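You operate a simulated robot arm through the tools that you are given. There is no shell and no other tool.

The job below is to be done with a simulated two-armed robot. You get a single attempt, and the scene is never put back.

JOB
Set the knob to 40 C, stir, and heat or cool to it.
Fine: at the oil unit, the knob marked in degrees; till the screen above it shows that heat; heater, cooler and stirrer all off at the end.

It is judged by the outcome, as a careful person would: the job done as asked, and still so three seconds after it is handed in. It fails if anything else is knocked over, pushed out of place, dropped, spilled or broken.

ROBOT AND FRAMES
Two 7-joint arms with fingered hands on one trunk that stands fixed in place. Base frame: the origin is at the foot of the trunk, x ahead of it, y to its left, z up. Readings come in cm, degrees, newtons and seconds.
The left shoulder is at [2, 26.9, 119.9], the right one opposite. Each reaches about 129.8 cm from its shoulder. Payload 5 kg a hand.
The tool frame of a hand sits at the grasp point between the pads (the TCP): z along the fingers, y along the line on which they close. The tips reach 4.2 cm beyond it. The gripper opens to 20.8 cm; its body begins 11.9 cm behind the TCP. The gripper is a hand of 4 fingers: y runs from the thumb to the fingers, the wrist lies at [0, 0, -31.7] in the tool frame.
Orientation is that of the tool frame in the base frame, as [roll, pitch, yaw] about the fixed x, y, z axes, in that order (R = Rz(yaw) Ry(pitch) Rx(roll)). With the fingers straight down and closing along the base's y, the tool's x points along the base's -x, its y along +y and its z along -z.

CONTROLS
- The arms move only by the tool drive_tool. It takes "left_increments", "right_increments" or both (then of equal length, played together; a hand with none holds still); each is text: rows parted by semicolons, each of 6 numbers parted by spaces: the shift along the tool's x, y, z in units of 200 mm (1.0 is 200 mm), then the turn, a rotation vector about the tool's x, y, z in units of 45 degrees (1.0 is 45 degrees). In form: dx dy dz rx ry rz; .... A call has 1 to 20 rows; each row is the pose to reach, as a shift and turn from the pose commanded when the call began, along the tool's axes at that moment. A call with a number of a shift or a turn outside -1 to 1 is refused whole. Rows are played at 5 a second. More than 5 cm and 8.6 degrees between two rows, and nothing of the call is played. A pose out of reach is approached as far as the arm can. The call stops where the force on the tool passes 40 N (or 10 N more than at its start, if that is more) or the arm is blocked; 0.2 s more then pass. In this call time passes only in rows, and 0.2 s behind the last. It gives the time, the measured TCP pose, the force on the tool (base axes), the opening and the grip force at its end, in the units of the frame above (readings bear some noise), with the torque about the TCP (base axes, N m) and any sound that the robot's microphone picked up.
- Cameras (640 x 400 px; columns grow to the right, rows downward): "scene" is now at [16.58, -0.19, 151.37]; the picture's right is [-0.03, -1.00, 0.00], its down [-0.24, 0.01, -0.97] and it looks along [0.97, -0.03, -0.24] (base axes); focal length 214 px, centre (320, 200). "left" rides on the left gripper at [-9.3, 0.1, -14.6] in its tool frame; the picture's right is [-0.02, -1.00, 0.00], its down [0.84, -0.01, -0.54] and it looks along [0.54, -0.01, 0.84] (tool axes); focal length 280 px, centre (320, 200). "right" rides on the right gripper at [9.4, 0.1, -14.6] in its tool frame; the picture's right is [-0.02, 1.00, 0.00], its down [-0.84, -0.01, -0.54] and it looks along [-0.54, -0.01, 0.84] (tool axes); focal length 280 px, centre (320, 200). There is no depth. A picture from a camera that has moved, and an enlarged one, comes with that camera's place and axes in the base frame and with its lens. The place of the scene camera against the robot may be out by one fixed shift of up to 2.5 cm in any direction.
- grab_frame(camera): a new picture of that camera. It takes no simulated time.
- move_column(by): moves the trunk up (or, below 0, down) by that many cm; the arms and the scene camera ride with it, the base frame stays. It gives what a move gives, with no picture.
- curl_fingers(finger1, finger2, finger3, thumb_bend, hand): sets how far each is bent, from 0 (flat) to 1 (curled in); at 0.3 the hand is open as for a grip, at 0.7 the pads meet at the TCP. One left out holds its place. A second passes; each finger stops where it meets its share of the squeeze, and holds until it gets a number again. It is the only way to open and close the hand. It gives what a move gives, with no picture; readings hold the bend of each and the force on the fingers (four entries, about 0 where the hand has none), thumb and palm.
- turn_head(pan, tilt): turns the head with the scene camera to pan (to the left, within 80 degrees either way) and tilt (down, from -29 to 69), counted from straight ahead of the robot (the tilt from the chest, where the trunk bows). It gives what a move gives.
- enlarge(camera, box): a new picture of the part [left, top, right, bottom] of that camera's present view, enlarged. It takes no simulated time.
- close_job(): hands the job in; it is judged then, once.

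Nothing tells you positions but the pictures and the camera data. Unless the task says otherwise, let go and move clear before handing in.

The tools are called by a JSON object that holds its "api" and its "payload". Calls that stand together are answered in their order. drive_tool: Moves the arms, as the interface text tells. Its arguments: {"type":"object","properties":{"left_increments":{"type":"string"},"right_increments":{"type":"string"}},"required":[]} The other tools are called the same way: move_column (by) moves the trunk up or down; curl_fingers (finger1, finger2, finger3, thumb_bend, hand) moves the fingers one by one; turn_head (pan, tilt) turns the head that bears the scene camera; grab_frame (camera) takes a picture; enlarge (camera, box) takes an enlarged picture of a part of a camera's view; close_job () hands the job in.

At the start:

```text
time: 0.0
left_tcp_pos: [44.35, 14.92, 152.49]
left_tool_rot: [-179.9, 0.0, 176.2]
left_ft_force: [-0.2, 1.1, -0.2]
left_moment: [-0.01, 0.05, -0.02]
left_opening: 20.82
left_grip_force: 0.0
left_shape: jaw
left_bend: [0.3, 0.3, 0.3, 0.3]
left_finger forces: [0.0, 0.0, 0.0, 0.2, 0.0, 0.0]
right_tcp_pos: [48.73, -29.88, 158.57]
right_tool_rot: [-180.0, 0.0, 176.3]
right_ft_force: [-0.7, 0.4, -0.3]
right_moment: [0.03, -0.01, -0.02]
right_opening: 20.79
right_grip_force: 0.1
right_shape: jaw
right_bend: [0.3, 0.3, 0.3, 0.3]
right_finger forces: [0.0, 0.0, 0.0, 0.0, 0.0, 0.0]
trunk travel left (down, up): [-57.7, 4.4]
head pan, tilt (commanded): [-1.7, 13.9]
```

scene: 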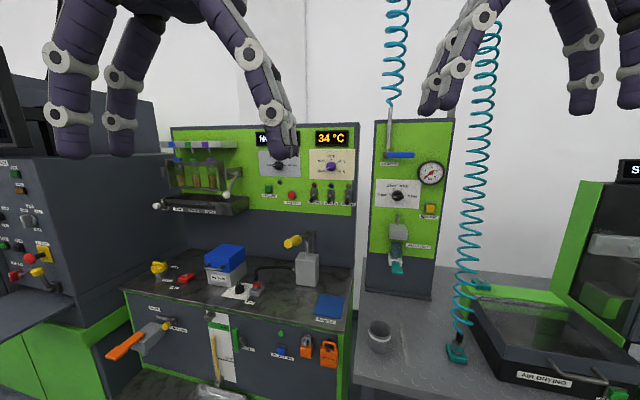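
right: 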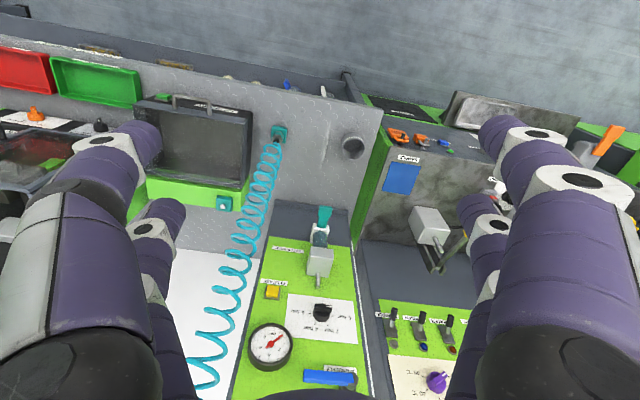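
left: 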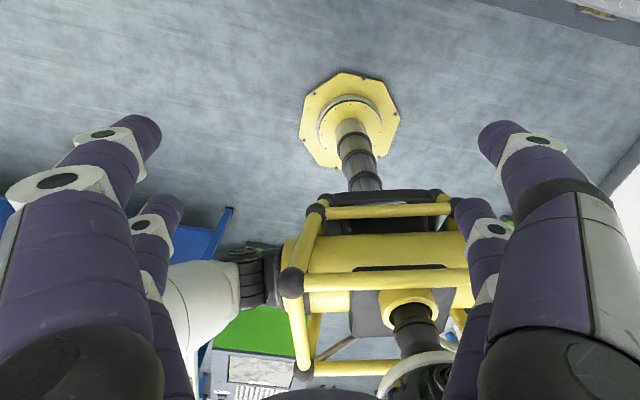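

I see a green panel with a "34 °C" screen, a purple knob under it and three switches below. I will look closer at that panel to read its labels.

{"api": "enlarge", "payload": {"camera": "scene", "box": [240, 120, 370, 215]}}

{"api": "enlarge", "payload": {"camera": "scene", "box": [300, 120, 365, 165]}}

{"api": "enlarge", "payload": {"camera": "scene", "box": [300, 145, 360, 182]}}

{"api": "enlarge", "payload": {"camera": "scene", "box": [300, 175, 360, 212]}}

```text
4.21 times, centred on (305, 168) of scene
camera zoom: at [16.58, -0.19, 151.37], right [-0.03, -1.0, 0.0], down [-0.24, 0.01, -0.97], along [0.97, -0.03, -0.24], focal length 903 px, centre (383, 337)
```

zoom: 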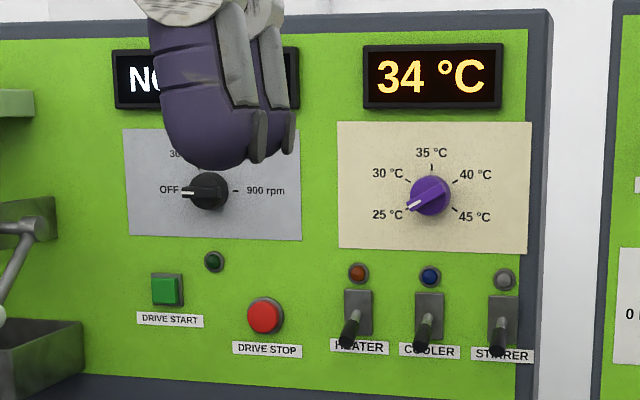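

```text
8.89 times, centred on (332, 142) of scene
camera zoom: at [16.58, -0.19, 151.37], right [-0.03, -1.0, 0.0], down [-0.24, 0.01, -0.97], along [0.97, -0.03, -0.24], focal length 1906 px, centre (209, 711)
```

zoom: 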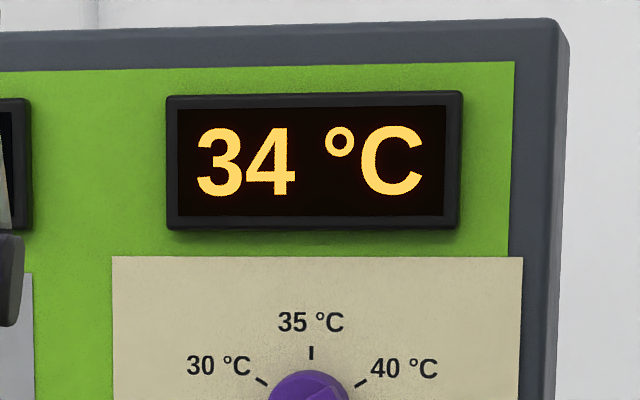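

```text
10.67 times, centred on (330, 164) of scene
camera zoom: at [16.58, -0.19, 151.37], right [-0.03, -1.0, 0.0], down [-0.24, 0.01, -0.97], along [0.97, -0.03, -0.24], focal length 2288 px, centre (213, 589)
```

zoom: 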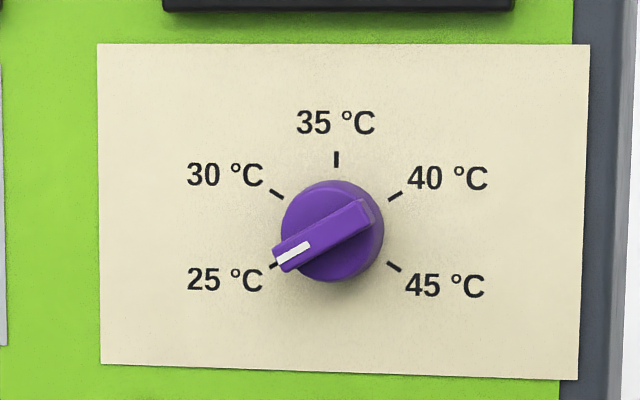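

```text
10.67 times, centred on (330, 194) of scene
camera zoom: at [16.58, -0.19, 151.37], right [-0.03, -1.0, 0.0], down [-0.24, 0.01, -0.97], along [0.97, -0.03, -0.24], focal length 2288 px, centre (213, 269)
```

zoom: 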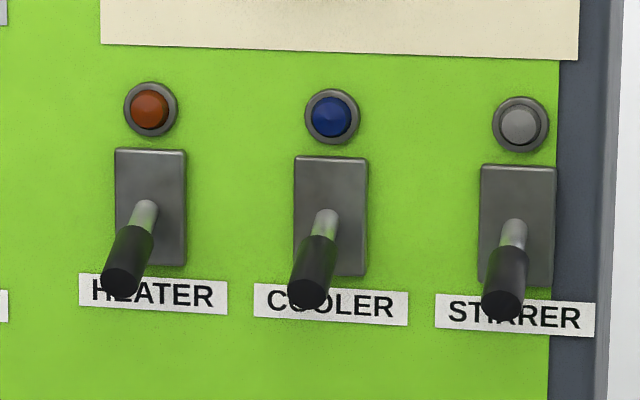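

The oil unit's knob stands at 25 °C with 40 °C half a turn clockwise, and heater, cooler and stirrer are all down (off). By rough triangulation the knob is near [111, -8, 142] on a panel that is yawed so its right side is nearer. Next I check how each finger moves.

{"api": "curl_fingers", "payload": {"hand": "left", "finger1": 0.7}}

{"api": "curl_fingers", "payload": {"hand": "right", "finger1": 0.7, "finger2": 0.7, "finger3": 0.7, "thumb_bend": 0.7}}

{"api": "grab_frame", "payload": {"camera": "scene"}}

{"api": "grab_frame", "payload": {"camera": "left"}}

{"api": "grab_frame", "payload": {"camera": "right"}}

```text
time: 1.0
left_tcp_pos: [44.31, 14.82, 152.44]
left_tool_rot: [-179.9, -0.1, 176.4]
left_ft_force: [-0.6, 0.7, -0.3]
left_moment: [-0.01, 0.01, 0.0]
left_opening: 11.52
left_grip_force: 0.0
left_shape: fingers
left_bend: [0.7, 0.3, 0.3, 0.3]
left_finger forces: [0.1, 0.1, 0.0, 0.1, 0.0, 0.0]
right_tcp_pos: [48.7, -29.85, 158.59]
right_tool_rot: [-180.0, 0.1, 176.2]
right_ft_force: [-0.4, 1.0, 0.0]
right_moment: [-0.03, 0.01, -0.04]
right_opening: 20.8
right_grip_force: 0.1
right_shape: jaw
right_bend: [0.3, 0.3, 0.3, 0.3]
right_finger forces: [0.0, 0.0, 0.0, 0.0, 0.0, 0.1]
trunk travel left (down, up): [-57.7, 4.4]
head pan, tilt (commanded): [-1.7, 13.9]
```

```text
time: 2.0
left_tcp_pos: [44.28, 14.88, 152.46]
left_tool_rot: [-179.9, 0.0, 176.3]
left_ft_force: [0.0, 0.2, -0.2]
left_moment: [-0.01, 0.02, 0.0]
left_opening: 11.52
left_grip_force: 0.2
left_shape: fingers
left_bend: [0.7, 0.3, 0.3, 0.3]
left_finger forces: [0.0, 0.0, 0.1, 0.1, 0.0, 0.0]
right_tcp_pos: [48.61, -29.9, 158.61]
right_tool_rot: [180.0, 0.0, 176.3]
right_ft_force: [0.4, 0.8, 0.1]
right_moment: [0.0, 0.0, -0.04]
right_opening: 1.1
right_grip_force: 0.1
right_shape: fingers
right_bend: [0.7, 0.7, 0.7, 0.7]
right_finger forces: [0.1, 0.1, 0.1, 0.1, 0.0, 0.0]
trunk travel left (down, up): [-57.7, 4.4]
head pan, tilt (commanded): [-1.7, 13.9]
```

```text
taken
camera scene: at [16.56, -0.19, 151.37], right [-0.03, -1.0, 0.0], down [-0.24, 0.01, -0.97], along [0.97, -0.03, -0.24], focal length 214 px, centre (320, 200)
```

scene: 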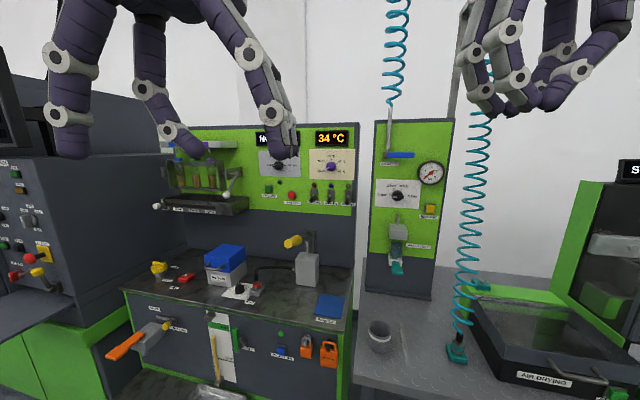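

```text
taken
camera left: at [53.62, 14.38, 167.17], right [-0.05, -1.0, 0.0], down [-0.84, 0.04, 0.54], along [-0.54, 0.03, -0.84], focal length 280 px, centre (320, 200)
```

left: 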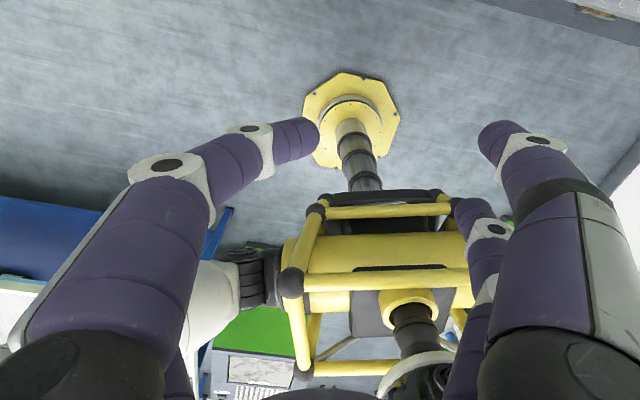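

```text
taken
camera right: at [39.43, -29.1, 173.27], right [0.08, 1.0, 0.0], down [0.84, -0.07, 0.54], along [0.54, -0.04, -0.84], focal length 280 px, centre (320, 200)
```

right: 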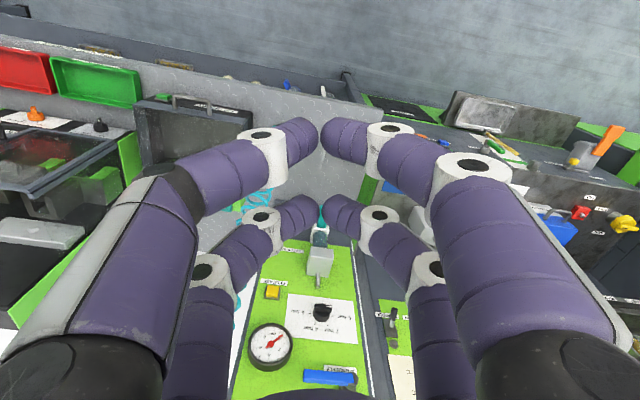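

The hand is two opposed pairs of fingers, with finger 1 of the left hand at (-x, +y). I identify the others the same way on the left hand before moving.

{"api": "curl_fingers", "payload": {"hand": "left", "finger1": 0.3, "finger2": 0.7}}

{"api": "grab_frame", "payload": {"camera": "left"}}

{"api": "curl_fingers", "payload": {"hand": "left", "finger2": 0.3, "finger3": 0.7}}

{"api": "grab_frame", "payload": {"camera": "left"}}

{"api": "curl_fingers", "payload": {"hand": "left", "finger1": 1.0, "finger2": 1.0, "finger3": 1.0, "thumb_bend": 0.0}}

{"api": "grab_frame", "payload": {"camera": "left"}}

{"api": "grab_frame", "payload": {"camera": "scene"}}

```text
time: 3.0
left_tcp_pos: [44.22, 14.91, 152.55]
left_tool_rot: [-179.8, 0.0, 176.3]
left_ft_force: [-0.4, 0.2, 0.1]
left_moment: [0.03, -0.04, 0.0]
left_opening: 21.84
left_grip_force: 0.0
left_shape: fingers
left_bend: [0.3, 0.7, 0.3, 0.3]
left_finger forces: [0.0, 0.1, 0.0, 0.0, 0.1, 0.1]
right_tcp_pos: [48.7, -29.87, 158.7]
right_tool_rot: [180.0, 0.0, 176.3]
right_ft_force: [-0.5, -0.4, 0.5]
right_moment: [0.0, 0.02, -0.01]
right_opening: 1.12
right_grip_force: 0.1
right_shape: fingers
right_bend: [0.7, 0.7, 0.7, 0.7]
right_finger forces: [0.1, 0.1, 0.0, 0.0, 0.0, 0.1]
trunk travel left (down, up): [-57.7, 4.4]
head pan, tilt (commanded): [-1.7, 13.9]
```

```text
taken
camera left: at [53.62, 14.38, 167.17], right [-0.05, -1.0, 0.0], down [-0.84, 0.04, 0.54], along [-0.54, 0.03, -0.84], focal length 280 px, centre (320, 200)
```

left: 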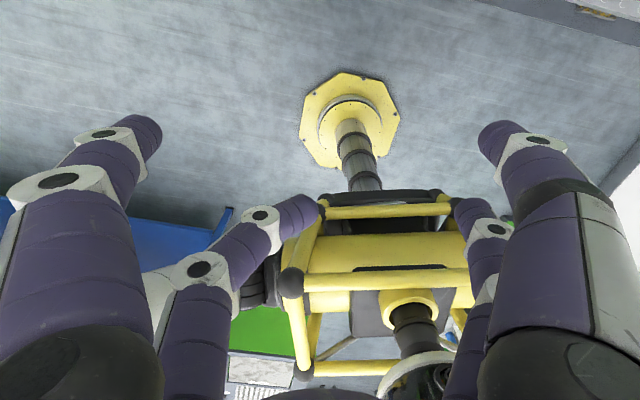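

```text
time: 4.0
left_tcp_pos: [44.37, 14.87, 152.51]
left_tool_rot: [-180.0, 0.1, 176.2]
left_ft_force: [-0.1, -0.7, -0.1]
left_moment: [0.04, -0.05, 0.01]
left_opening: 21.83
left_grip_force: 0.1
left_shape: fingers
left_bend: [0.3, 0.3, 0.7, 0.3]
left_finger forces: [0.0, 0.0, 0.0, 0.0, 0.1, 0.0]
right_tcp_pos: [48.72, -29.88, 158.68]
right_tool_rot: [180.0, 0.0, 176.4]
right_ft_force: [0.0, -0.2, 0.6]
right_moment: [0.0, -0.02, -0.03]
right_opening: 1.1
right_grip_force: 0.0
right_shape: fingers
right_bend: [0.7, 0.7, 0.7, 0.7]
right_finger forces: [0.1, 0.0, 0.0, 0.0, 0.0, 0.1]
trunk travel left (down, up): [-57.7, 4.4]
head pan, tilt (commanded): [-1.7, 13.9]
```

```text
taken
camera left: at [53.62, 14.38, 167.17], right [-0.05, -1.0, 0.0], down [-0.84, 0.04, 0.54], along [-0.54, 0.03, -0.84], focal length 280 px, centre (320, 200)
```

left: 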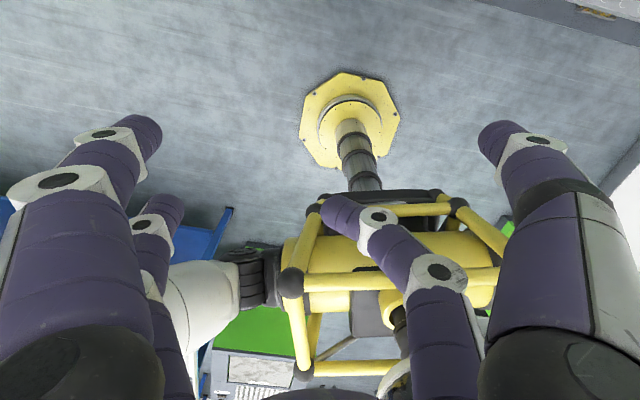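

```text
time: 5.0
left_tcp_pos: [44.29, 14.9, 152.54]
left_tool_rot: [-179.9, 0.0, 176.3]
left_ft_force: [-0.7, -0.3, -0.1]
left_moment: [0.02, 0.01, -0.03]
left_opening: 11.93
left_grip_force: 0.0
left_shape: fingers
left_bend: [1.0, 0.86, 1.0, 0.0]
left_finger forces: [0.0, 0.0, 0.1, 0.0, 0.0, 0.1]
right_tcp_pos: [48.66, -29.76, 158.66]
right_tool_rot: [179.9, 0.0, 176.3]
right_ft_force: [-0.6, -0.3, 0.3]
right_moment: [-0.03, -0.04, -0.01]
right_opening: 1.11
right_grip_force: 0.1
right_shape: fingers
right_bend: [0.7, 0.7, 0.7, 0.7]
right_finger forces: [0.0, 0.0, 0.0, 0.0, 0.0, 0.0]
trunk travel left (down, up): [-57.7, 4.4]
head pan, tilt (commanded): [-1.7, 13.9]
```

```text
taken
camera left: at [53.62, 14.39, 167.17], right [-0.05, -1.0, 0.0], down [-0.84, 0.04, 0.54], along [-0.54, 0.03, -0.84], focal length 280 px, centre (320, 200)
```

left: 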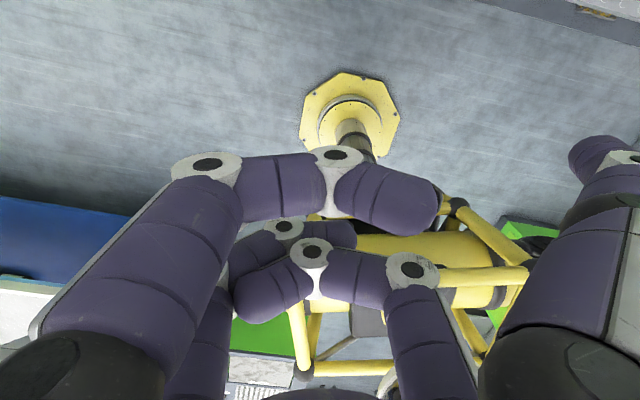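

```text
taken
camera scene: at [16.57, -0.19, 151.37], right [-0.03, -1.0, 0.0], down [-0.24, 0.01, -0.97], along [0.97, -0.03, -0.24], focal length 214 px, centre (320, 200)
```

scene: 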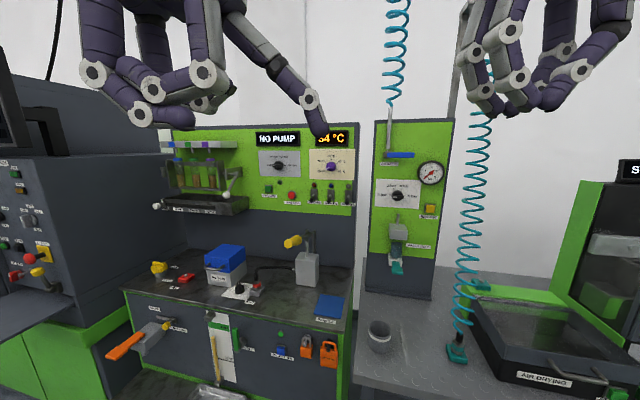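

On the left hand finger 1 and the thumb form the pair on the camera side (tool x about -3), and fingers 2 and 3 the other pair. Before moving the left arm I look left and down to check its clearance.

{"api": "turn_head", "payload": {"pan": 45, "tilt": 30}}

{"api": "grab_frame", "payload": {"camera": "scene"}}

{"api": "turn_head", "payload": {"pan": 0, "tilt": 30}}

{"api": "grab_frame", "payload": {"camera": "scene"}}

```text
time: 6.1
left_tcp_pos: [44.4, 14.99, 152.6]
left_tool_rot: [-179.9, -0.1, 176.3]
left_ft_force: [0.0, -0.1, -0.8]
left_moment: [-0.01, -0.02, 0.05]
left_opening: 11.95
left_grip_force: 0.1
left_shape: fingers
left_bend: [1.0, 0.86, 1.0, 0.0]
left_finger forces: [0.1, 0.0, 0.0, 0.0, 0.0, 0.0]
right_tcp_pos: [48.73, -29.87, 158.66]
right_tool_rot: [179.9, 0.0, 176.3]
right_ft_force: [-0.5, -0.2, -0.7]
right_moment: [-0.01, 0.0, 0.0]
right_opening: 1.11
right_grip_force: 0.1
right_shape: fingers
right_bend: [0.7, 0.7, 0.7, 0.7]
right_finger forces: [0.0, 0.1, 0.0, 0.1, 0.0, 0.0]
trunk travel left (down, up): [-57.7, 4.4]
head pan, tilt (commanded): [45.0, 30.0]
```

```text
taken
camera scene: at [13.63, 6.47, 148.77], right [0.71, -0.71, 0.0], down [-0.35, -0.35, -0.87], along [0.61, 0.61, -0.5], focal length 214 px, centre (320, 200)
```

scene: 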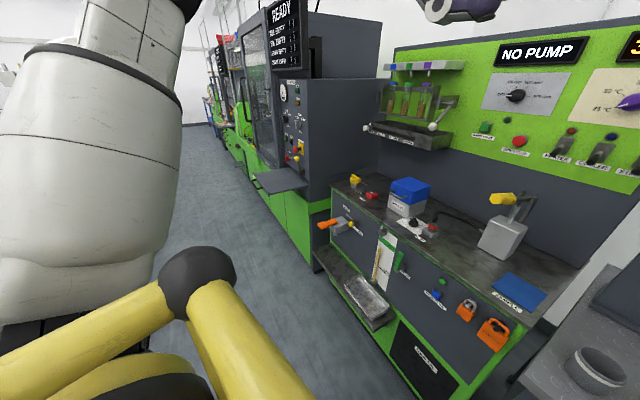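

```text
time: 7.3
left_tcp_pos: [44.28, 14.98, 152.57]
left_tool_rot: [-179.8, 0.0, 176.2]
left_ft_force: [0.8, -1.0, -0.1]
left_moment: [0.02, 0.02, -0.01]
left_opening: 11.94
left_grip_force: 0.0
left_shape: fingers
left_bend: [1.0, 0.86, 1.0, 0.0]
left_finger forces: [0.1, 0.2, 0.1, 0.0, 0.0, 0.0]
right_tcp_pos: [48.75, -29.91, 158.75]
right_tool_rot: [-180.0, -0.1, 176.3]
right_ft_force: [-0.5, -0.4, 0.1]
right_moment: [-0.01, -0.01, -0.01]
right_opening: 1.13
right_grip_force: 0.0
right_shape: fingers
right_bend: [0.7, 0.7, 0.7, 0.7]
right_finger forces: [0.0, 0.1, 0.0, 0.0, 0.0, 0.0]
trunk travel left (down, up): [-57.7, 4.4]
head pan, tilt (commanded): [0.0, 30.0]
```

```text
taken
camera scene: at [16.28, 0.09, 148.77], right [0.0, -1.0, 0.0], down [-0.5, 0.0, -0.87], along [0.87, 0.0, -0.5], focal length 214 px, centre (320, 200)
```

scene: 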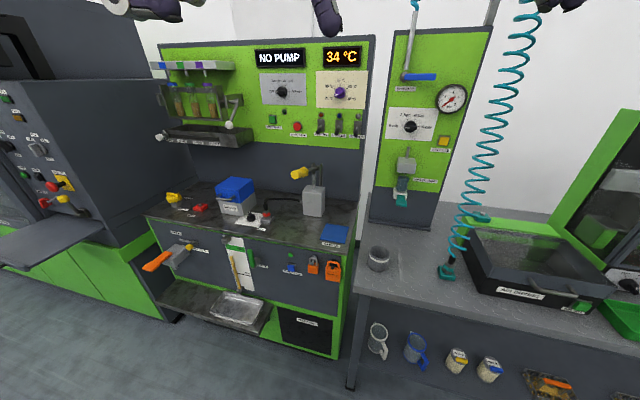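

The way is clear for the left arm; the machine to the left stands well away. I aim the head at the oil panel and begin to pitch the left hand forward, fingers towards the panel.

{"api": "turn_head", "payload": {"pan": -4, "tilt": 12}}

{"api": "drive_tool", "payload": {"left_increments": "-0.114 -0.018 0.025 0 -0.125 0; -0.228 -0.035 0.05 0 -0.25 0; -0.341 -0.053 0.075 0 -0.375 0; -0.455 -0.07 0.1 0 -0.5 0; -0.569 -0.088 0.125 0 -0.625 0; -0.683 -0.105 0.15 0 -0.75 0; -0.796 -0.123 0.175 0 -0.875 0; -0.91 -0.14 0.2 0 -1 0"}}

{"api": "grab_frame", "payload": {"camera": "scene"}}

{"api": "grab_frame", "payload": {"camera": "left"}}

```text
time: 8.1
left_tcp_pos: [44.29, 14.94, 152.59]
left_tool_rot: [-179.9, 0.0, 176.3]
left_ft_force: [0.8, -0.5, 0.6]
left_moment: [0.0, 0.0, -0.02]
left_opening: 11.95
left_grip_force: 0.0
left_shape: fingers
left_bend: [1.0, 0.86, 1.0, 0.0]
left_finger forces: [0.0, 0.0, 0.0, 0.0, 0.0, 0.0]
right_tcp_pos: [48.65, -29.84, 158.71]
right_tool_rot: [180.0, 0.1, 176.3]
right_ft_force: [0.7, 0.1, -0.5]
right_moment: [0.03, 0.01, 0.02]
right_opening: 1.12
right_grip_force: 0.1
right_shape: fingers
right_bend: [0.7, 0.7, 0.7, 0.7]
right_finger forces: [0.0, 0.0, 0.0, 0.0, 0.0, 0.0]
trunk travel left (down, up): [-57.7, 4.4]
head pan, tilt (commanded): [-4.0, 12.0]
```

```text
time: 9.9
left_tcp_pos: [62.49, 10.95, 148.47]
left_tool_rot: [-179.8, 45.2, 176.5]
left_ft_force: [0.8, 0.7, 0.2]
left_moment: [-0.02, 0.05, -0.06]
left_opening: 11.93
left_grip_force: 0.1
left_shape: fingers
left_bend: [1.0, 0.86, 1.0, 0.0]
left_finger forces: [0.0, 0.1, 0.0, 0.1, 0.0, 0.1]
right_tcp_pos: [48.78, -29.76, 158.57]
right_tool_rot: [-179.9, 0.0, 176.3]
right_ft_force: [0.3, -0.1, 0.2]
right_moment: [-0.05, 0.09, 0.02]
right_opening: 1.11
right_grip_force: 0.1
right_shape: fingers
right_bend: [0.7, 0.7, 0.7, 0.7]
right_finger forces: [0.0, 0.0, 0.0, 0.1, 0.1, 0.1]
trunk travel left (down, up): [-57.7, 4.4]
head pan, tilt (commanded): [-4.0, 12.0]
```

```text
taken
camera scene: at [16.62, -0.55, 151.66], right [-0.07, -1.0, 0.0], down [-0.21, 0.01, -0.98], along [0.98, -0.07, -0.21], focal length 214 px, centre (320, 200)
```

scene: 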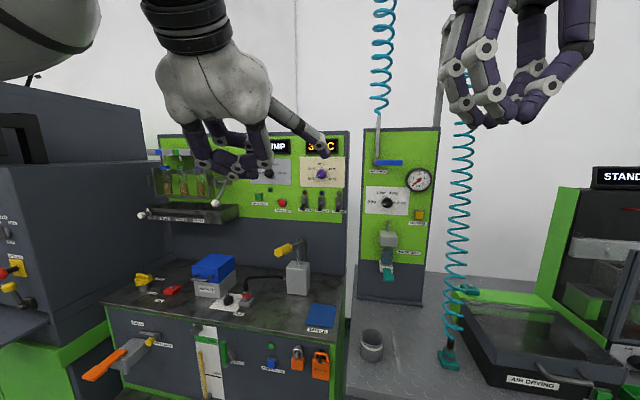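

```text
taken
camera left: at [58.57, 11.35, 165.38], right [-0.05, -1.0, 0.01], down [-0.97, 0.05, -0.22], along [0.22, -0.02, -0.98], focal length 280 px, centre (320, 200)
```

left: 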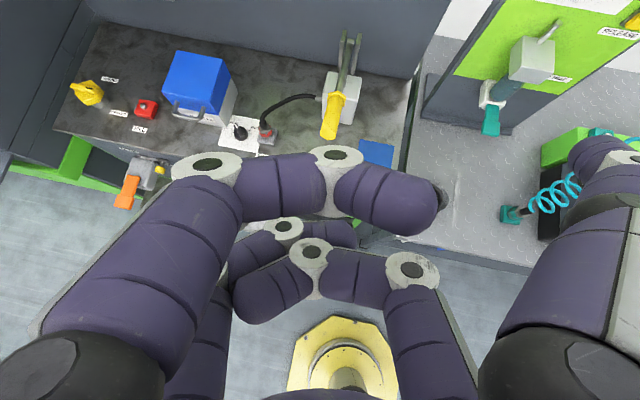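

The left hand has come to 45 degrees without contact. I pitch it the other 45 degrees so the fingers point at the panel.

{"api": "drive_tool", "payload": {"left_increments": "-0.023 -0.016 0.049 0 -0.125 0; -0.046 -0.031 0.099 0 -0.25 0; -0.069 -0.047 0.148 0 -0.375 0; -0.092 -0.063 0.198 0 -0.5 0; -0.114 -0.078 0.247 0 -0.625 0; -0.137 -0.094 0.296 0 -0.75 0; -0.16 -0.109 0.346 0 -0.875 0; -0.183 -0.125 0.395 0 -1 0"}}

{"api": "grab_frame", "payload": {"camera": "scene"}}

{"api": "grab_frame", "payload": {"camera": "left"}}

```text
time: 11.7
left_tcp_pos: [70.5, 7.89, 145.51]
left_tool_rot: [-34.1, 89.9, -37.8]
left_ft_force: [0.4, 0.3, 0.8]
left_moment: [-0.01, 0.04, 0.01]
left_opening: 11.93
left_grip_force: 0.1
left_shape: fingers
left_bend: [1.0, 0.86, 1.0, 0.0]
left_finger forces: [0.1, 0.0, 0.0, 0.1, 0.0, 0.0]
right_tcp_pos: [48.83, -29.81, 158.55]
right_tool_rot: [180.0, 0.0, 176.2]
right_ft_force: [0.6, 0.0, -0.7]
right_moment: [0.02, 0.14, 0.01]
right_opening: 1.1
right_grip_force: 0.0
right_shape: fingers
right_bend: [0.7, 0.7, 0.7, 0.7]
right_finger forces: [0.1, 0.0, 0.0, 0.1, 0.0, 0.1]
trunk travel left (down, up): [-57.7, 4.4]
head pan, tilt (commanded): [-4.0, 12.0]
```

```text
taken
camera scene: at [16.62, -0.56, 151.66], right [-0.07, -1.0, 0.0], down [-0.21, 0.01, -0.98], along [0.98, -0.07, -0.21], focal length 214 px, centre (320, 200)
```

scene: 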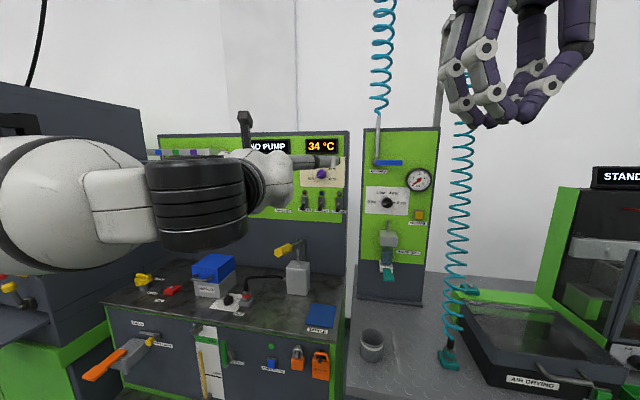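

```text
taken
camera left: at [55.84, 8.89, 154.87], right [-0.06, -1.0, 0.02], down [-0.54, 0.02, -0.84], along [0.84, -0.06, -0.54], focal length 280 px, centre (320, 200)
```

left: 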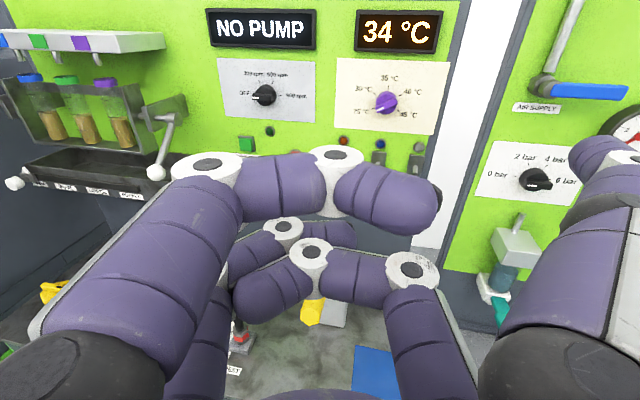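

The left hand now points at the panel and its own camera sees screen, knob and switches. I enlarge that view to measure where they are and how the panel is turned.

{"api": "enlarge", "payload": {"camera": "left", "box": [320, 40, 470, 134]}}

{"api": "enlarge", "payload": {"camera": "left", "box": [200, 0, 480, 175]}}

{"api": "enlarge", "payload": {"camera": "scene", "box": [240, 120, 370, 220]}}

```text
4.26 times, centred on (395, 87) of left
camera zoom: at [55.84, 8.89, 154.87], right [-0.06, -1.0, 0.02], down [-0.54, 0.02, -0.84], along [0.84, -0.06, -0.54], focal length 1193 px, centre (1, 681)
```

zoom: 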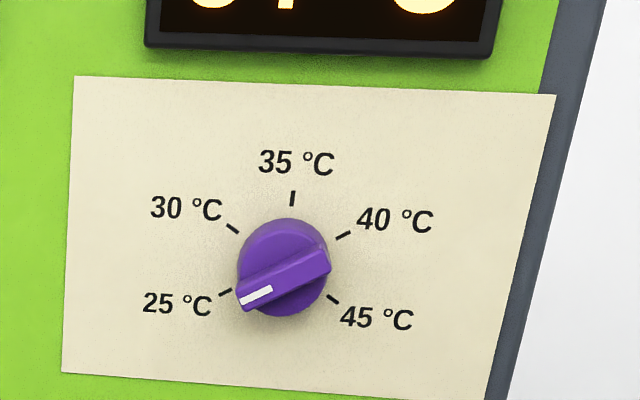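

```text
2.29 times, centred on (340, 88) of left
camera zoom: at [55.84, 8.89, 154.87], right [-0.06, -1.0, 0.02], down [-0.54, 0.02, -0.84], along [0.84, -0.06, -0.54], focal length 641 px, centre (274, 457)
```

zoom: 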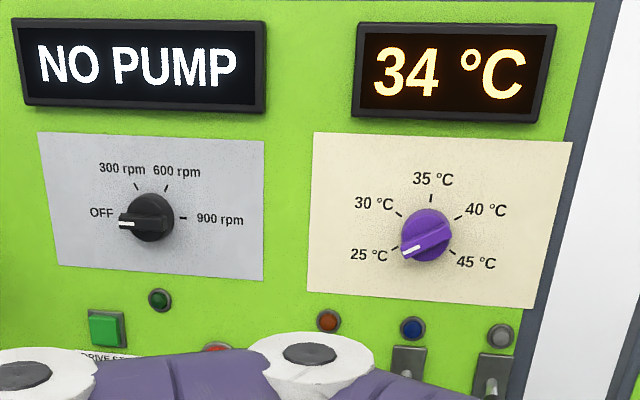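

```text
4.00 times, centred on (305, 170) of scene
camera zoom: at [16.62, -0.56, 151.66], right [-0.07, -1.0, 0.0], down [-0.21, 0.01, -0.98], along [0.98, -0.07, -0.21], focal length 858 px, centre (380, 320)
```

zoom: 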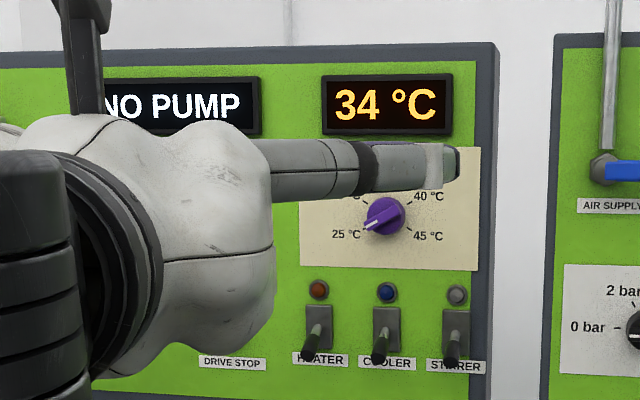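

The panel is upright and turned about 15 degrees, and two hand cameras put the knob's front near [110.7, -7.9, 141.7]. I square the left hand to the panel while keeping about 30 cm off, and set finger 1 and the thumb half open.

{"api": "drive_tool", "payload": {"left_increments": "0.048 -0.091 0.125 0.063 0 0; 0.095 -0.182 0.25 0.126 0 0; 0.143 -0.273 0.375 0.188 0 0; 0.19 -0.364 0.5 0.251 0 0"}}

{"api": "curl_fingers", "payload": {"hand": "left", "finger1": 0.55, "thumb_bend": 0.55}}

{"api": "grab_frame", "payload": {"camera": "left"}}

{"api": "grab_frame", "payload": {"camera": "scene"}}

```text
time: 12.7
left_tcp_pos: [79.83, 0.12, 141.87]
left_tool_rot: [-40.4, 89.9, -55.5]
left_ft_force: [0.3, 0.9, 0.8]
left_moment: [0.01, 0.13, -0.01]
left_opening: 11.94
left_grip_force: 0.1
left_shape: fingers
left_bend: [1.0, 0.86, 1.0, 0.0]
left_finger forces: [0.1, 0.1, 0.0, 0.1, 0.1, 0.1]
right_tcp_pos: [48.77, -29.89, 158.64]
right_tool_rot: [-180.0, -0.1, 176.3]
right_ft_force: [1.0, 0.2, 0.4]
right_moment: [0.01, 0.09, 0.01]
right_opening: 1.09
right_grip_force: 0.0
right_shape: fingers
right_bend: [0.7, 0.7, 0.7, 0.7]
right_finger forces: [0.0, 0.1, 0.1, 0.0, 0.0, 0.0]
trunk travel left (down, up): [-57.7, 4.4]
head pan, tilt (commanded): [-4.0, 12.0]
```

```text
time: 13.7
left_tcp_pos: [79.71, 0.14, 141.92]
left_tool_rot: [-36.6, 89.9, -51.6]
left_ft_force: [-0.1, 0.7, 0.7]
left_moment: [0.0, 0.0, 0.0]
left_opening: 8.61
left_grip_force: 0.1
left_shape: fingers
left_bend: [0.55, 0.86, 1.0, 0.55]
left_finger forces: [0.1, 0.0, 0.1, 0.0, 0.1, 0.1]
right_tcp_pos: [48.7, -29.88, 158.75]
right_tool_rot: [-180.0, 0.1, 176.3]
right_ft_force: [0.5, 0.1, 0.5]
right_moment: [0.01, -0.08, 0.0]
right_opening: 1.11
right_grip_force: 0.1
right_shape: fingers
right_bend: [0.7, 0.7, 0.7, 0.7]
right_finger forces: [0.0, 0.0, 0.0, 0.0, 0.0, 0.1]
trunk travel left (down, up): [-57.7, 4.4]
head pan, tilt (commanded): [-4.0, 12.0]
```

```text
taken
camera left: at [65.68, 3.95, 151.22], right [-0.26, -0.97, 0.02], down [-0.52, 0.13, -0.84], along [0.81, -0.23, -0.54], focal length 280 px, centre (320, 200)
```

left: 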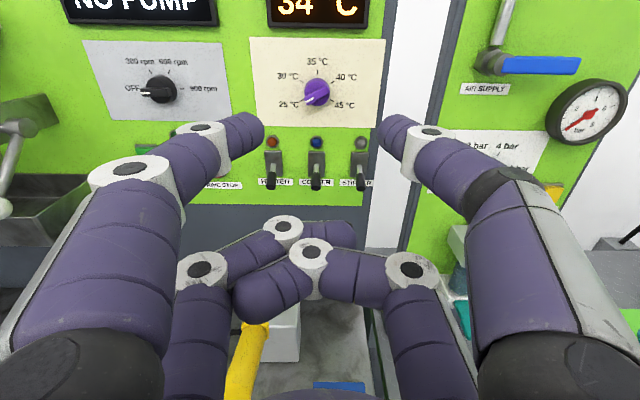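

```text
taken
camera scene: at [16.49, -0.56, 151.68], right [-0.07, -1.0, 0.0], down [-0.21, 0.01, -0.98], along [0.98, -0.07, -0.21], focal length 214 px, centre (320, 200)
```

scene: 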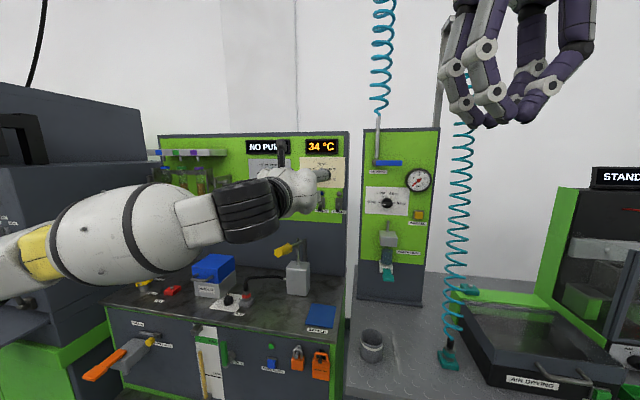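

The hand is nearly square to the panel and the fingertips frame the knob. I measure again from this nearer view.

{"api": "enlarge", "payload": {"camera": "left", "box": [240, 20, 400, 120]}}

{"api": "enlarge", "payload": {"camera": "left", "box": [240, 110, 400, 210]}}

```text
4.00 times, centred on (320, 70) of left
camera zoom: at [65.68, 3.95, 151.22], right [-0.26, -0.97, 0.02], down [-0.52, 0.13, -0.84], along [0.81, -0.23, -0.54], focal length 1122 px, centre (320, 720)
```

zoom: 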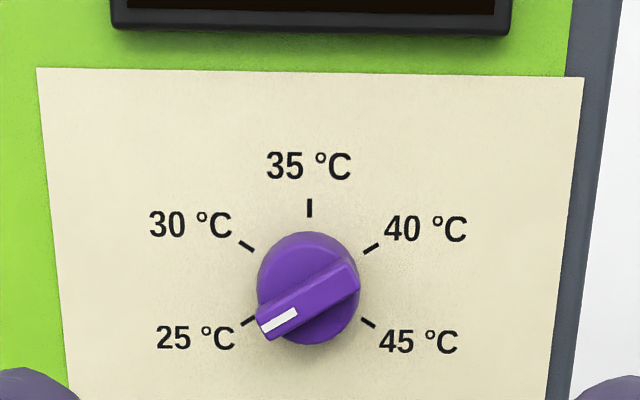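

```text
4.00 times, centred on (320, 160) of left
camera zoom: at [65.68, 3.95, 151.22], right [-0.26, -0.97, 0.02], down [-0.52, 0.13, -0.84], along [0.81, -0.23, -0.54], focal length 1122 px, centre (320, 360)
```

zoom: 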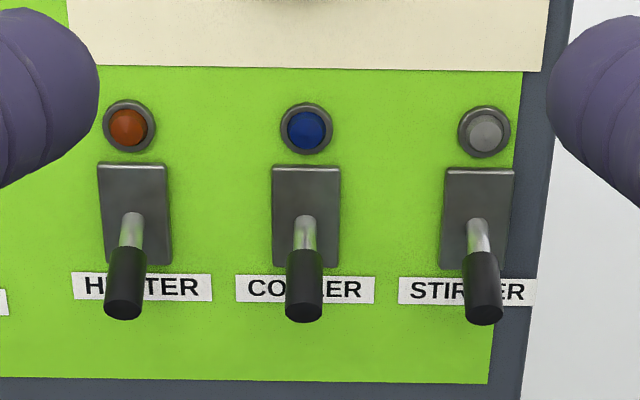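

The panel yaw of 15 degrees is confirmed (both plate edges appear equally long), and the knob is about 32 cm ahead of the left TCP and almost on its axis. To grip the knob's ridge across I need the hand rolled by -120 degrees, which I start here in free space.

{"api": "drive_tool", "payload": {"left_increments": "0 0 0 0 0 -0.18; 0 0 0 0 0 -0.36; 0 0 0 0 0 -0.54; 0 0 0 0 0 -0.72; 0 0 0 0 0 -0.889"}}

{"api": "drive_tool", "payload": {"left_increments": "0 0 0 0 0 -0.18; 0 0 0 0 0 -0.36; 0 0 0 0 0 -0.54; 0 0 0 0 0 -0.72; 0 0 0 0 0 -0.889"}}

{"api": "grab_frame", "payload": {"camera": "left"}}

{"api": "grab_frame", "payload": {"camera": "scene"}}

```text
time: 14.9
left_tcp_pos: [79.74, 0.04, 141.91]
left_tool_rot: [-89.9, 49.8, -104.9]
left_ft_force: [0.1, -0.4, -1.4]
left_moment: [-0.01, -0.02, -0.02]
left_opening: 8.6
left_grip_force: 0.0
left_shape: fingers
left_bend: [0.55, 0.86, 1.0, 0.55]
left_finger forces: [0.0, 0.1, 0.0, 0.0, 0.0, 0.0]
right_tcp_pos: [48.67, -29.92, 158.65]
right_tool_rot: [-180.0, 0.0, 176.3]
right_ft_force: [-0.3, -0.1, 1.0]
right_moment: [0.03, 0.0, -0.02]
right_opening: 1.11
right_grip_force: 0.0
right_shape: fingers
right_bend: [0.7, 0.7, 0.7, 0.7]
right_finger forces: [0.0, 0.0, 0.0, 0.1, 0.1, 0.1]
trunk travel left (down, up): [-57.7, 4.4]
head pan, tilt (commanded): [-4.0, 12.0]
```

```text
time: 16.1
left_tcp_pos: [79.76, 0.02, 141.79]
left_tool_rot: [-90.0, 9.8, -104.9]
left_ft_force: [0.3, -0.9, 0.1]
left_moment: [0.01, 0.02, 0.03]
left_opening: 8.59
left_grip_force: 0.1
left_shape: fingers
left_bend: [0.55, 0.86, 1.0, 0.55]
left_finger forces: [0.1, 0.0, 0.0, 0.0, 0.1, 0.0]
right_tcp_pos: [48.66, -29.86, 158.66]
right_tool_rot: [180.0, 0.0, 176.3]
right_ft_force: [-0.5, 0.4, 0.4]
right_moment: [-0.02, 0.05, -0.01]
right_opening: 1.09
right_grip_force: 0.1
right_shape: fingers
right_bend: [0.7, 0.7, 0.7, 0.7]
right_finger forces: [0.0, 0.1, 0.1, 0.0, 0.0, 0.1]
trunk travel left (down, up): [-57.7, 4.4]
head pan, tilt (commanded): [-4.0, 12.0]
```

```text
taken
camera left: at [68.03, 12.69, 143.18], right [-0.04, -0.15, 0.99], down [-0.73, -0.67, -0.13], along [0.68, -0.73, -0.08], focal length 280 px, centre (320, 200)
```

left: 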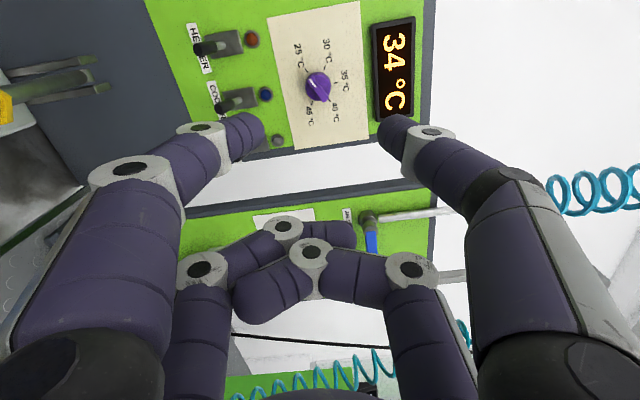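

```text
taken
camera scene: at [16.54, -0.57, 151.68], right [-0.07, -1.0, 0.0], down [-0.21, 0.01, -0.98], along [0.98, -0.07, -0.21], focal length 214 px, centre (320, 200)
```

scene: 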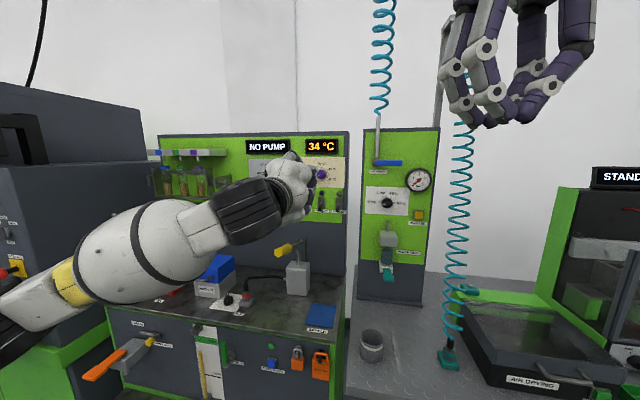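

The roll goes freely. I take the last 40 degrees so the pinch line lies across the knob's ridge.

{"api": "drive_tool", "payload": {"left_increments": "0 0 0 0 0 -0.18; 0 0 0 0 0 -0.36; 0 0 0 0 0 -0.54; 0 0 0 0 0 -0.72; 0 0 0 0 0 -0.889"}}

{"api": "grab_frame", "payload": {"camera": "left"}}

{"api": "grab_frame", "payload": {"camera": "scene"}}

```text
time: 17.3
left_tcp_pos: [79.63, -0.0, 141.76]
left_tool_rot: [-89.9, -30.1, -105.0]
left_ft_force: [0.2, -0.3, -0.2]
left_moment: [-0.02, 0.01, 0.05]
left_opening: 8.63
left_grip_force: 0.0
left_shape: fingers
left_bend: [0.55, 0.86, 1.0, 0.55]
left_finger forces: [0.0, 0.1, 0.1, 0.0, 0.0, 0.1]
right_tcp_pos: [48.71, -29.8, 158.69]
right_tool_rot: [179.9, 0.0, 176.2]
right_ft_force: [0.4, 0.9, 0.5]
right_moment: [0.03, -0.01, -0.02]
right_opening: 1.1
right_grip_force: 0.1
right_shape: fingers
right_bend: [0.7, 0.7, 0.7, 0.7]
right_finger forces: [0.0, 0.0, 0.0, 0.1, 0.0, 0.0]
trunk travel left (down, up): [-57.7, 4.4]
head pan, tilt (commanded): [-4.0, 12.0]
```

```text
taken
camera left: at [67.64, 11.45, 137.05], right [0.13, 0.5, 0.86], down [-0.71, -0.56, 0.43], along [0.69, -0.66, 0.28], focal length 280 px, centre (320, 200)
```

left: 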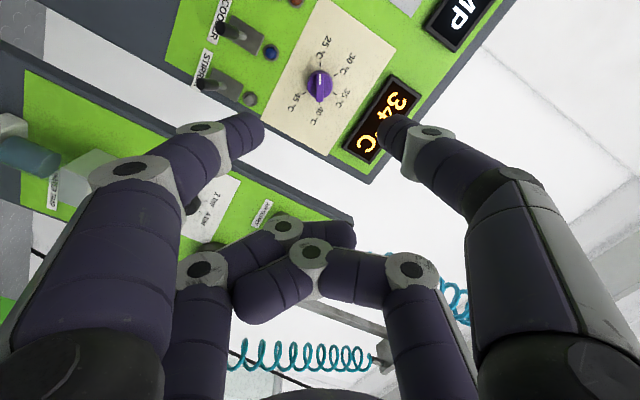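

```text
taken
camera scene: at [16.53, -0.58, 151.68], right [-0.07, -1.0, 0.0], down [-0.21, 0.01, -0.98], along [0.98, -0.07, -0.21], focal length 214 px, centre (320, 200)
```

scene: 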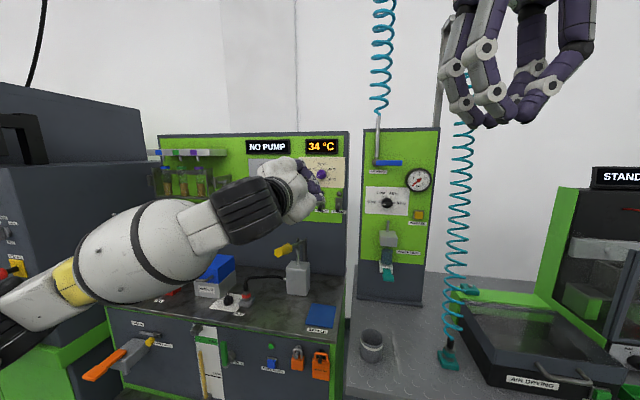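

The ridge now stands upright in the hand's view, square across the pinch of finger 1 and thumb. I advance 18 cm towards the knob with a small sideways correction.

{"api": "drive_tool", "payload": {"left_increments": "0.018 -0.001 0.15 0 0 0; 0.037 -0.002 0.3 0 0 0; 0.055 -0.004 0.45 0 0 0; 0.073 -0.005 0.6 0 0 0; 0.092 -0.006 0.75 0 0 0; 0.11 -0.008 0.9 0 0 0"}}

{"api": "grab_frame", "payload": {"camera": "left"}}

{"api": "grab_frame", "payload": {"camera": "scene"}}

{"api": "enlarge", "payload": {"camera": "left", "box": [220, 20, 420, 145]}}

```text
time: 18.7
left_tcp_pos: [96.89, -6.61, 143.13]
left_tool_rot: [-90.0, -29.9, -105.0]
left_ft_force: [2.0, 0.2, -0.1]
left_moment: [-0.01, -0.03, -0.01]
left_opening: 8.61
left_grip_force: 0.1
left_shape: fingers
left_bend: [0.55, 0.86, 1.0, 0.55]
left_finger forces: [0.0, 0.1, 0.0, 0.1, 0.1, 0.1]
right_tcp_pos: [48.79, -29.93, 158.63]
right_tool_rot: [179.9, 0.0, 176.4]
right_ft_force: [0.6, -0.2, 0.0]
right_moment: [0.07, 0.01, -0.07]
right_opening: 1.12
right_grip_force: 0.1
right_shape: fingers
right_bend: [0.7, 0.7, 0.7, 0.7]
right_finger forces: [0.0, 0.1, 0.0, 0.0, 0.0, 0.1]
trunk travel left (down, up): [-57.7, 4.4]
head pan, tilt (commanded): [-4.0, 12.0]
```

```text
taken
camera left: at [84.82, 4.86, 138.52], right [0.13, 0.5, 0.86], down [-0.71, -0.56, 0.43], along [0.69, -0.66, 0.28], focal length 280 px, centre (320, 200)
```

left: 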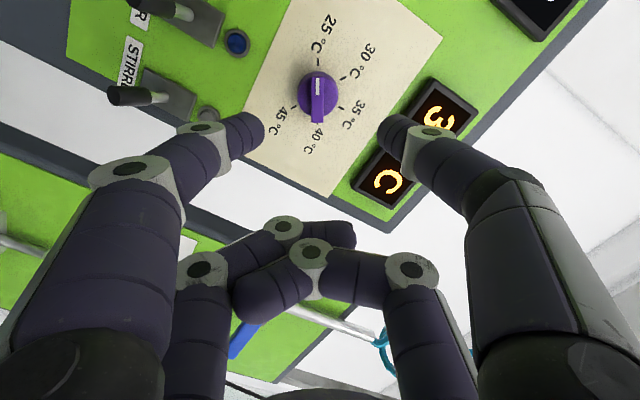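

```text
taken
camera scene: at [16.58, -0.61, 151.66], right [-0.07, -1.0, 0.0], down [-0.21, 0.01, -0.98], along [0.98, -0.07, -0.21], focal length 214 px, centre (320, 200)
```

scene: 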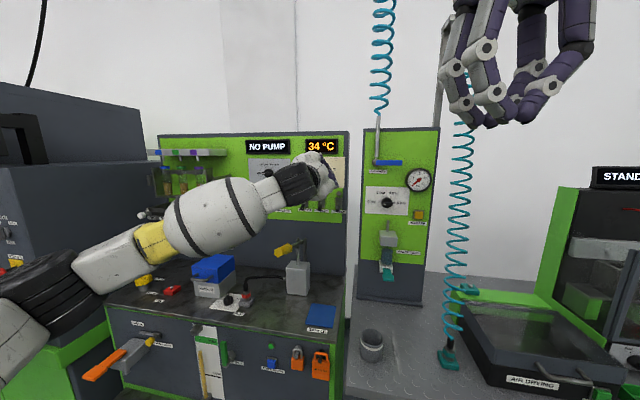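

```text
3.20 times, centred on (320, 82) of left
camera zoom: at [84.82, 4.86, 138.52], right [0.13, 0.5, 0.86], down [-0.71, -0.56, 0.43], along [0.69, -0.66, 0.28], focal length 897 px, centre (320, 576)
```

zoom: 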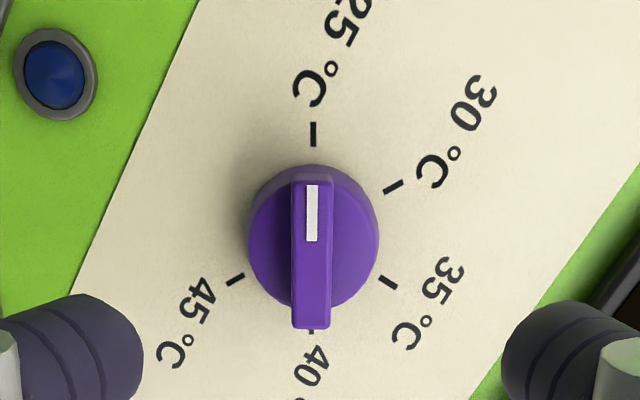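

The knob's plate is about 15 cm ahead of the TCP, and the knob is about 4.1 cm wide with its ridge now along the tool's x axis. Four fingers can then clamp both ends of the ridge with the knob on the TCP axis, so I open fingers 2 and 3 to match.

{"api": "curl_fingers", "payload": {"hand": "left", "finger2": 0.55, "finger3": 0.55}}

{"api": "grab_frame", "payload": {"camera": "left"}}

{"api": "enlarge", "payload": {"camera": "left", "box": [160, 80, 480, 280]}}

```text
time: 19.7
left_tcp_pos: [96.81, -6.54, 143.36]
left_tool_rot: [-89.9, -30.1, -105.1]
left_ft_force: [-0.2, -0.3, 0.2]
left_moment: [-0.01, 0.04, -0.01]
left_opening: 8.6
left_grip_force: 0.1
left_shape: fingers
left_bend: [0.55, 0.55, 0.55, 0.55]
left_finger forces: [0.1, 0.0, 0.0, 0.0, 0.0, 0.0]
right_tcp_pos: [48.66, -29.88, 158.76]
right_tool_rot: [-180.0, 0.0, 176.4]
right_ft_force: [0.3, 0.5, -0.2]
right_moment: [0.0, -0.05, 0.01]
right_opening: 1.08
right_grip_force: 0.0
right_shape: fingers
right_bend: [0.7, 0.7, 0.7, 0.7]
right_finger forces: [0.0, 0.0, 0.1, 0.1, 0.0, 0.0]
trunk travel left (down, up): [-57.7, 4.4]
head pan, tilt (commanded): [-4.0, 12.0]
```

```text
taken
camera left: at [84.71, 4.91, 138.58], right [0.13, 0.5, 0.86], down [-0.71, -0.56, 0.43], along [0.69, -0.66, 0.28], focal length 280 px, centre (320, 200)
```

left: 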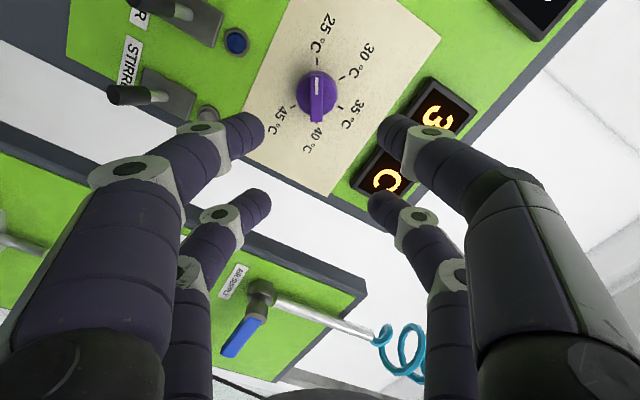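

```text
2.00 times, centred on (320, 180) of left
camera zoom: at [84.71, 4.91, 138.58], right [0.13, 0.5, 0.86], down [-0.71, -0.56, 0.43], along [0.69, -0.66, 0.28], focal length 561 px, centre (320, 240)
```

zoom: 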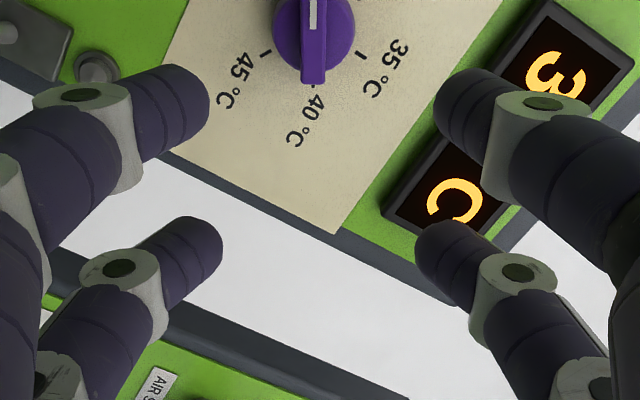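

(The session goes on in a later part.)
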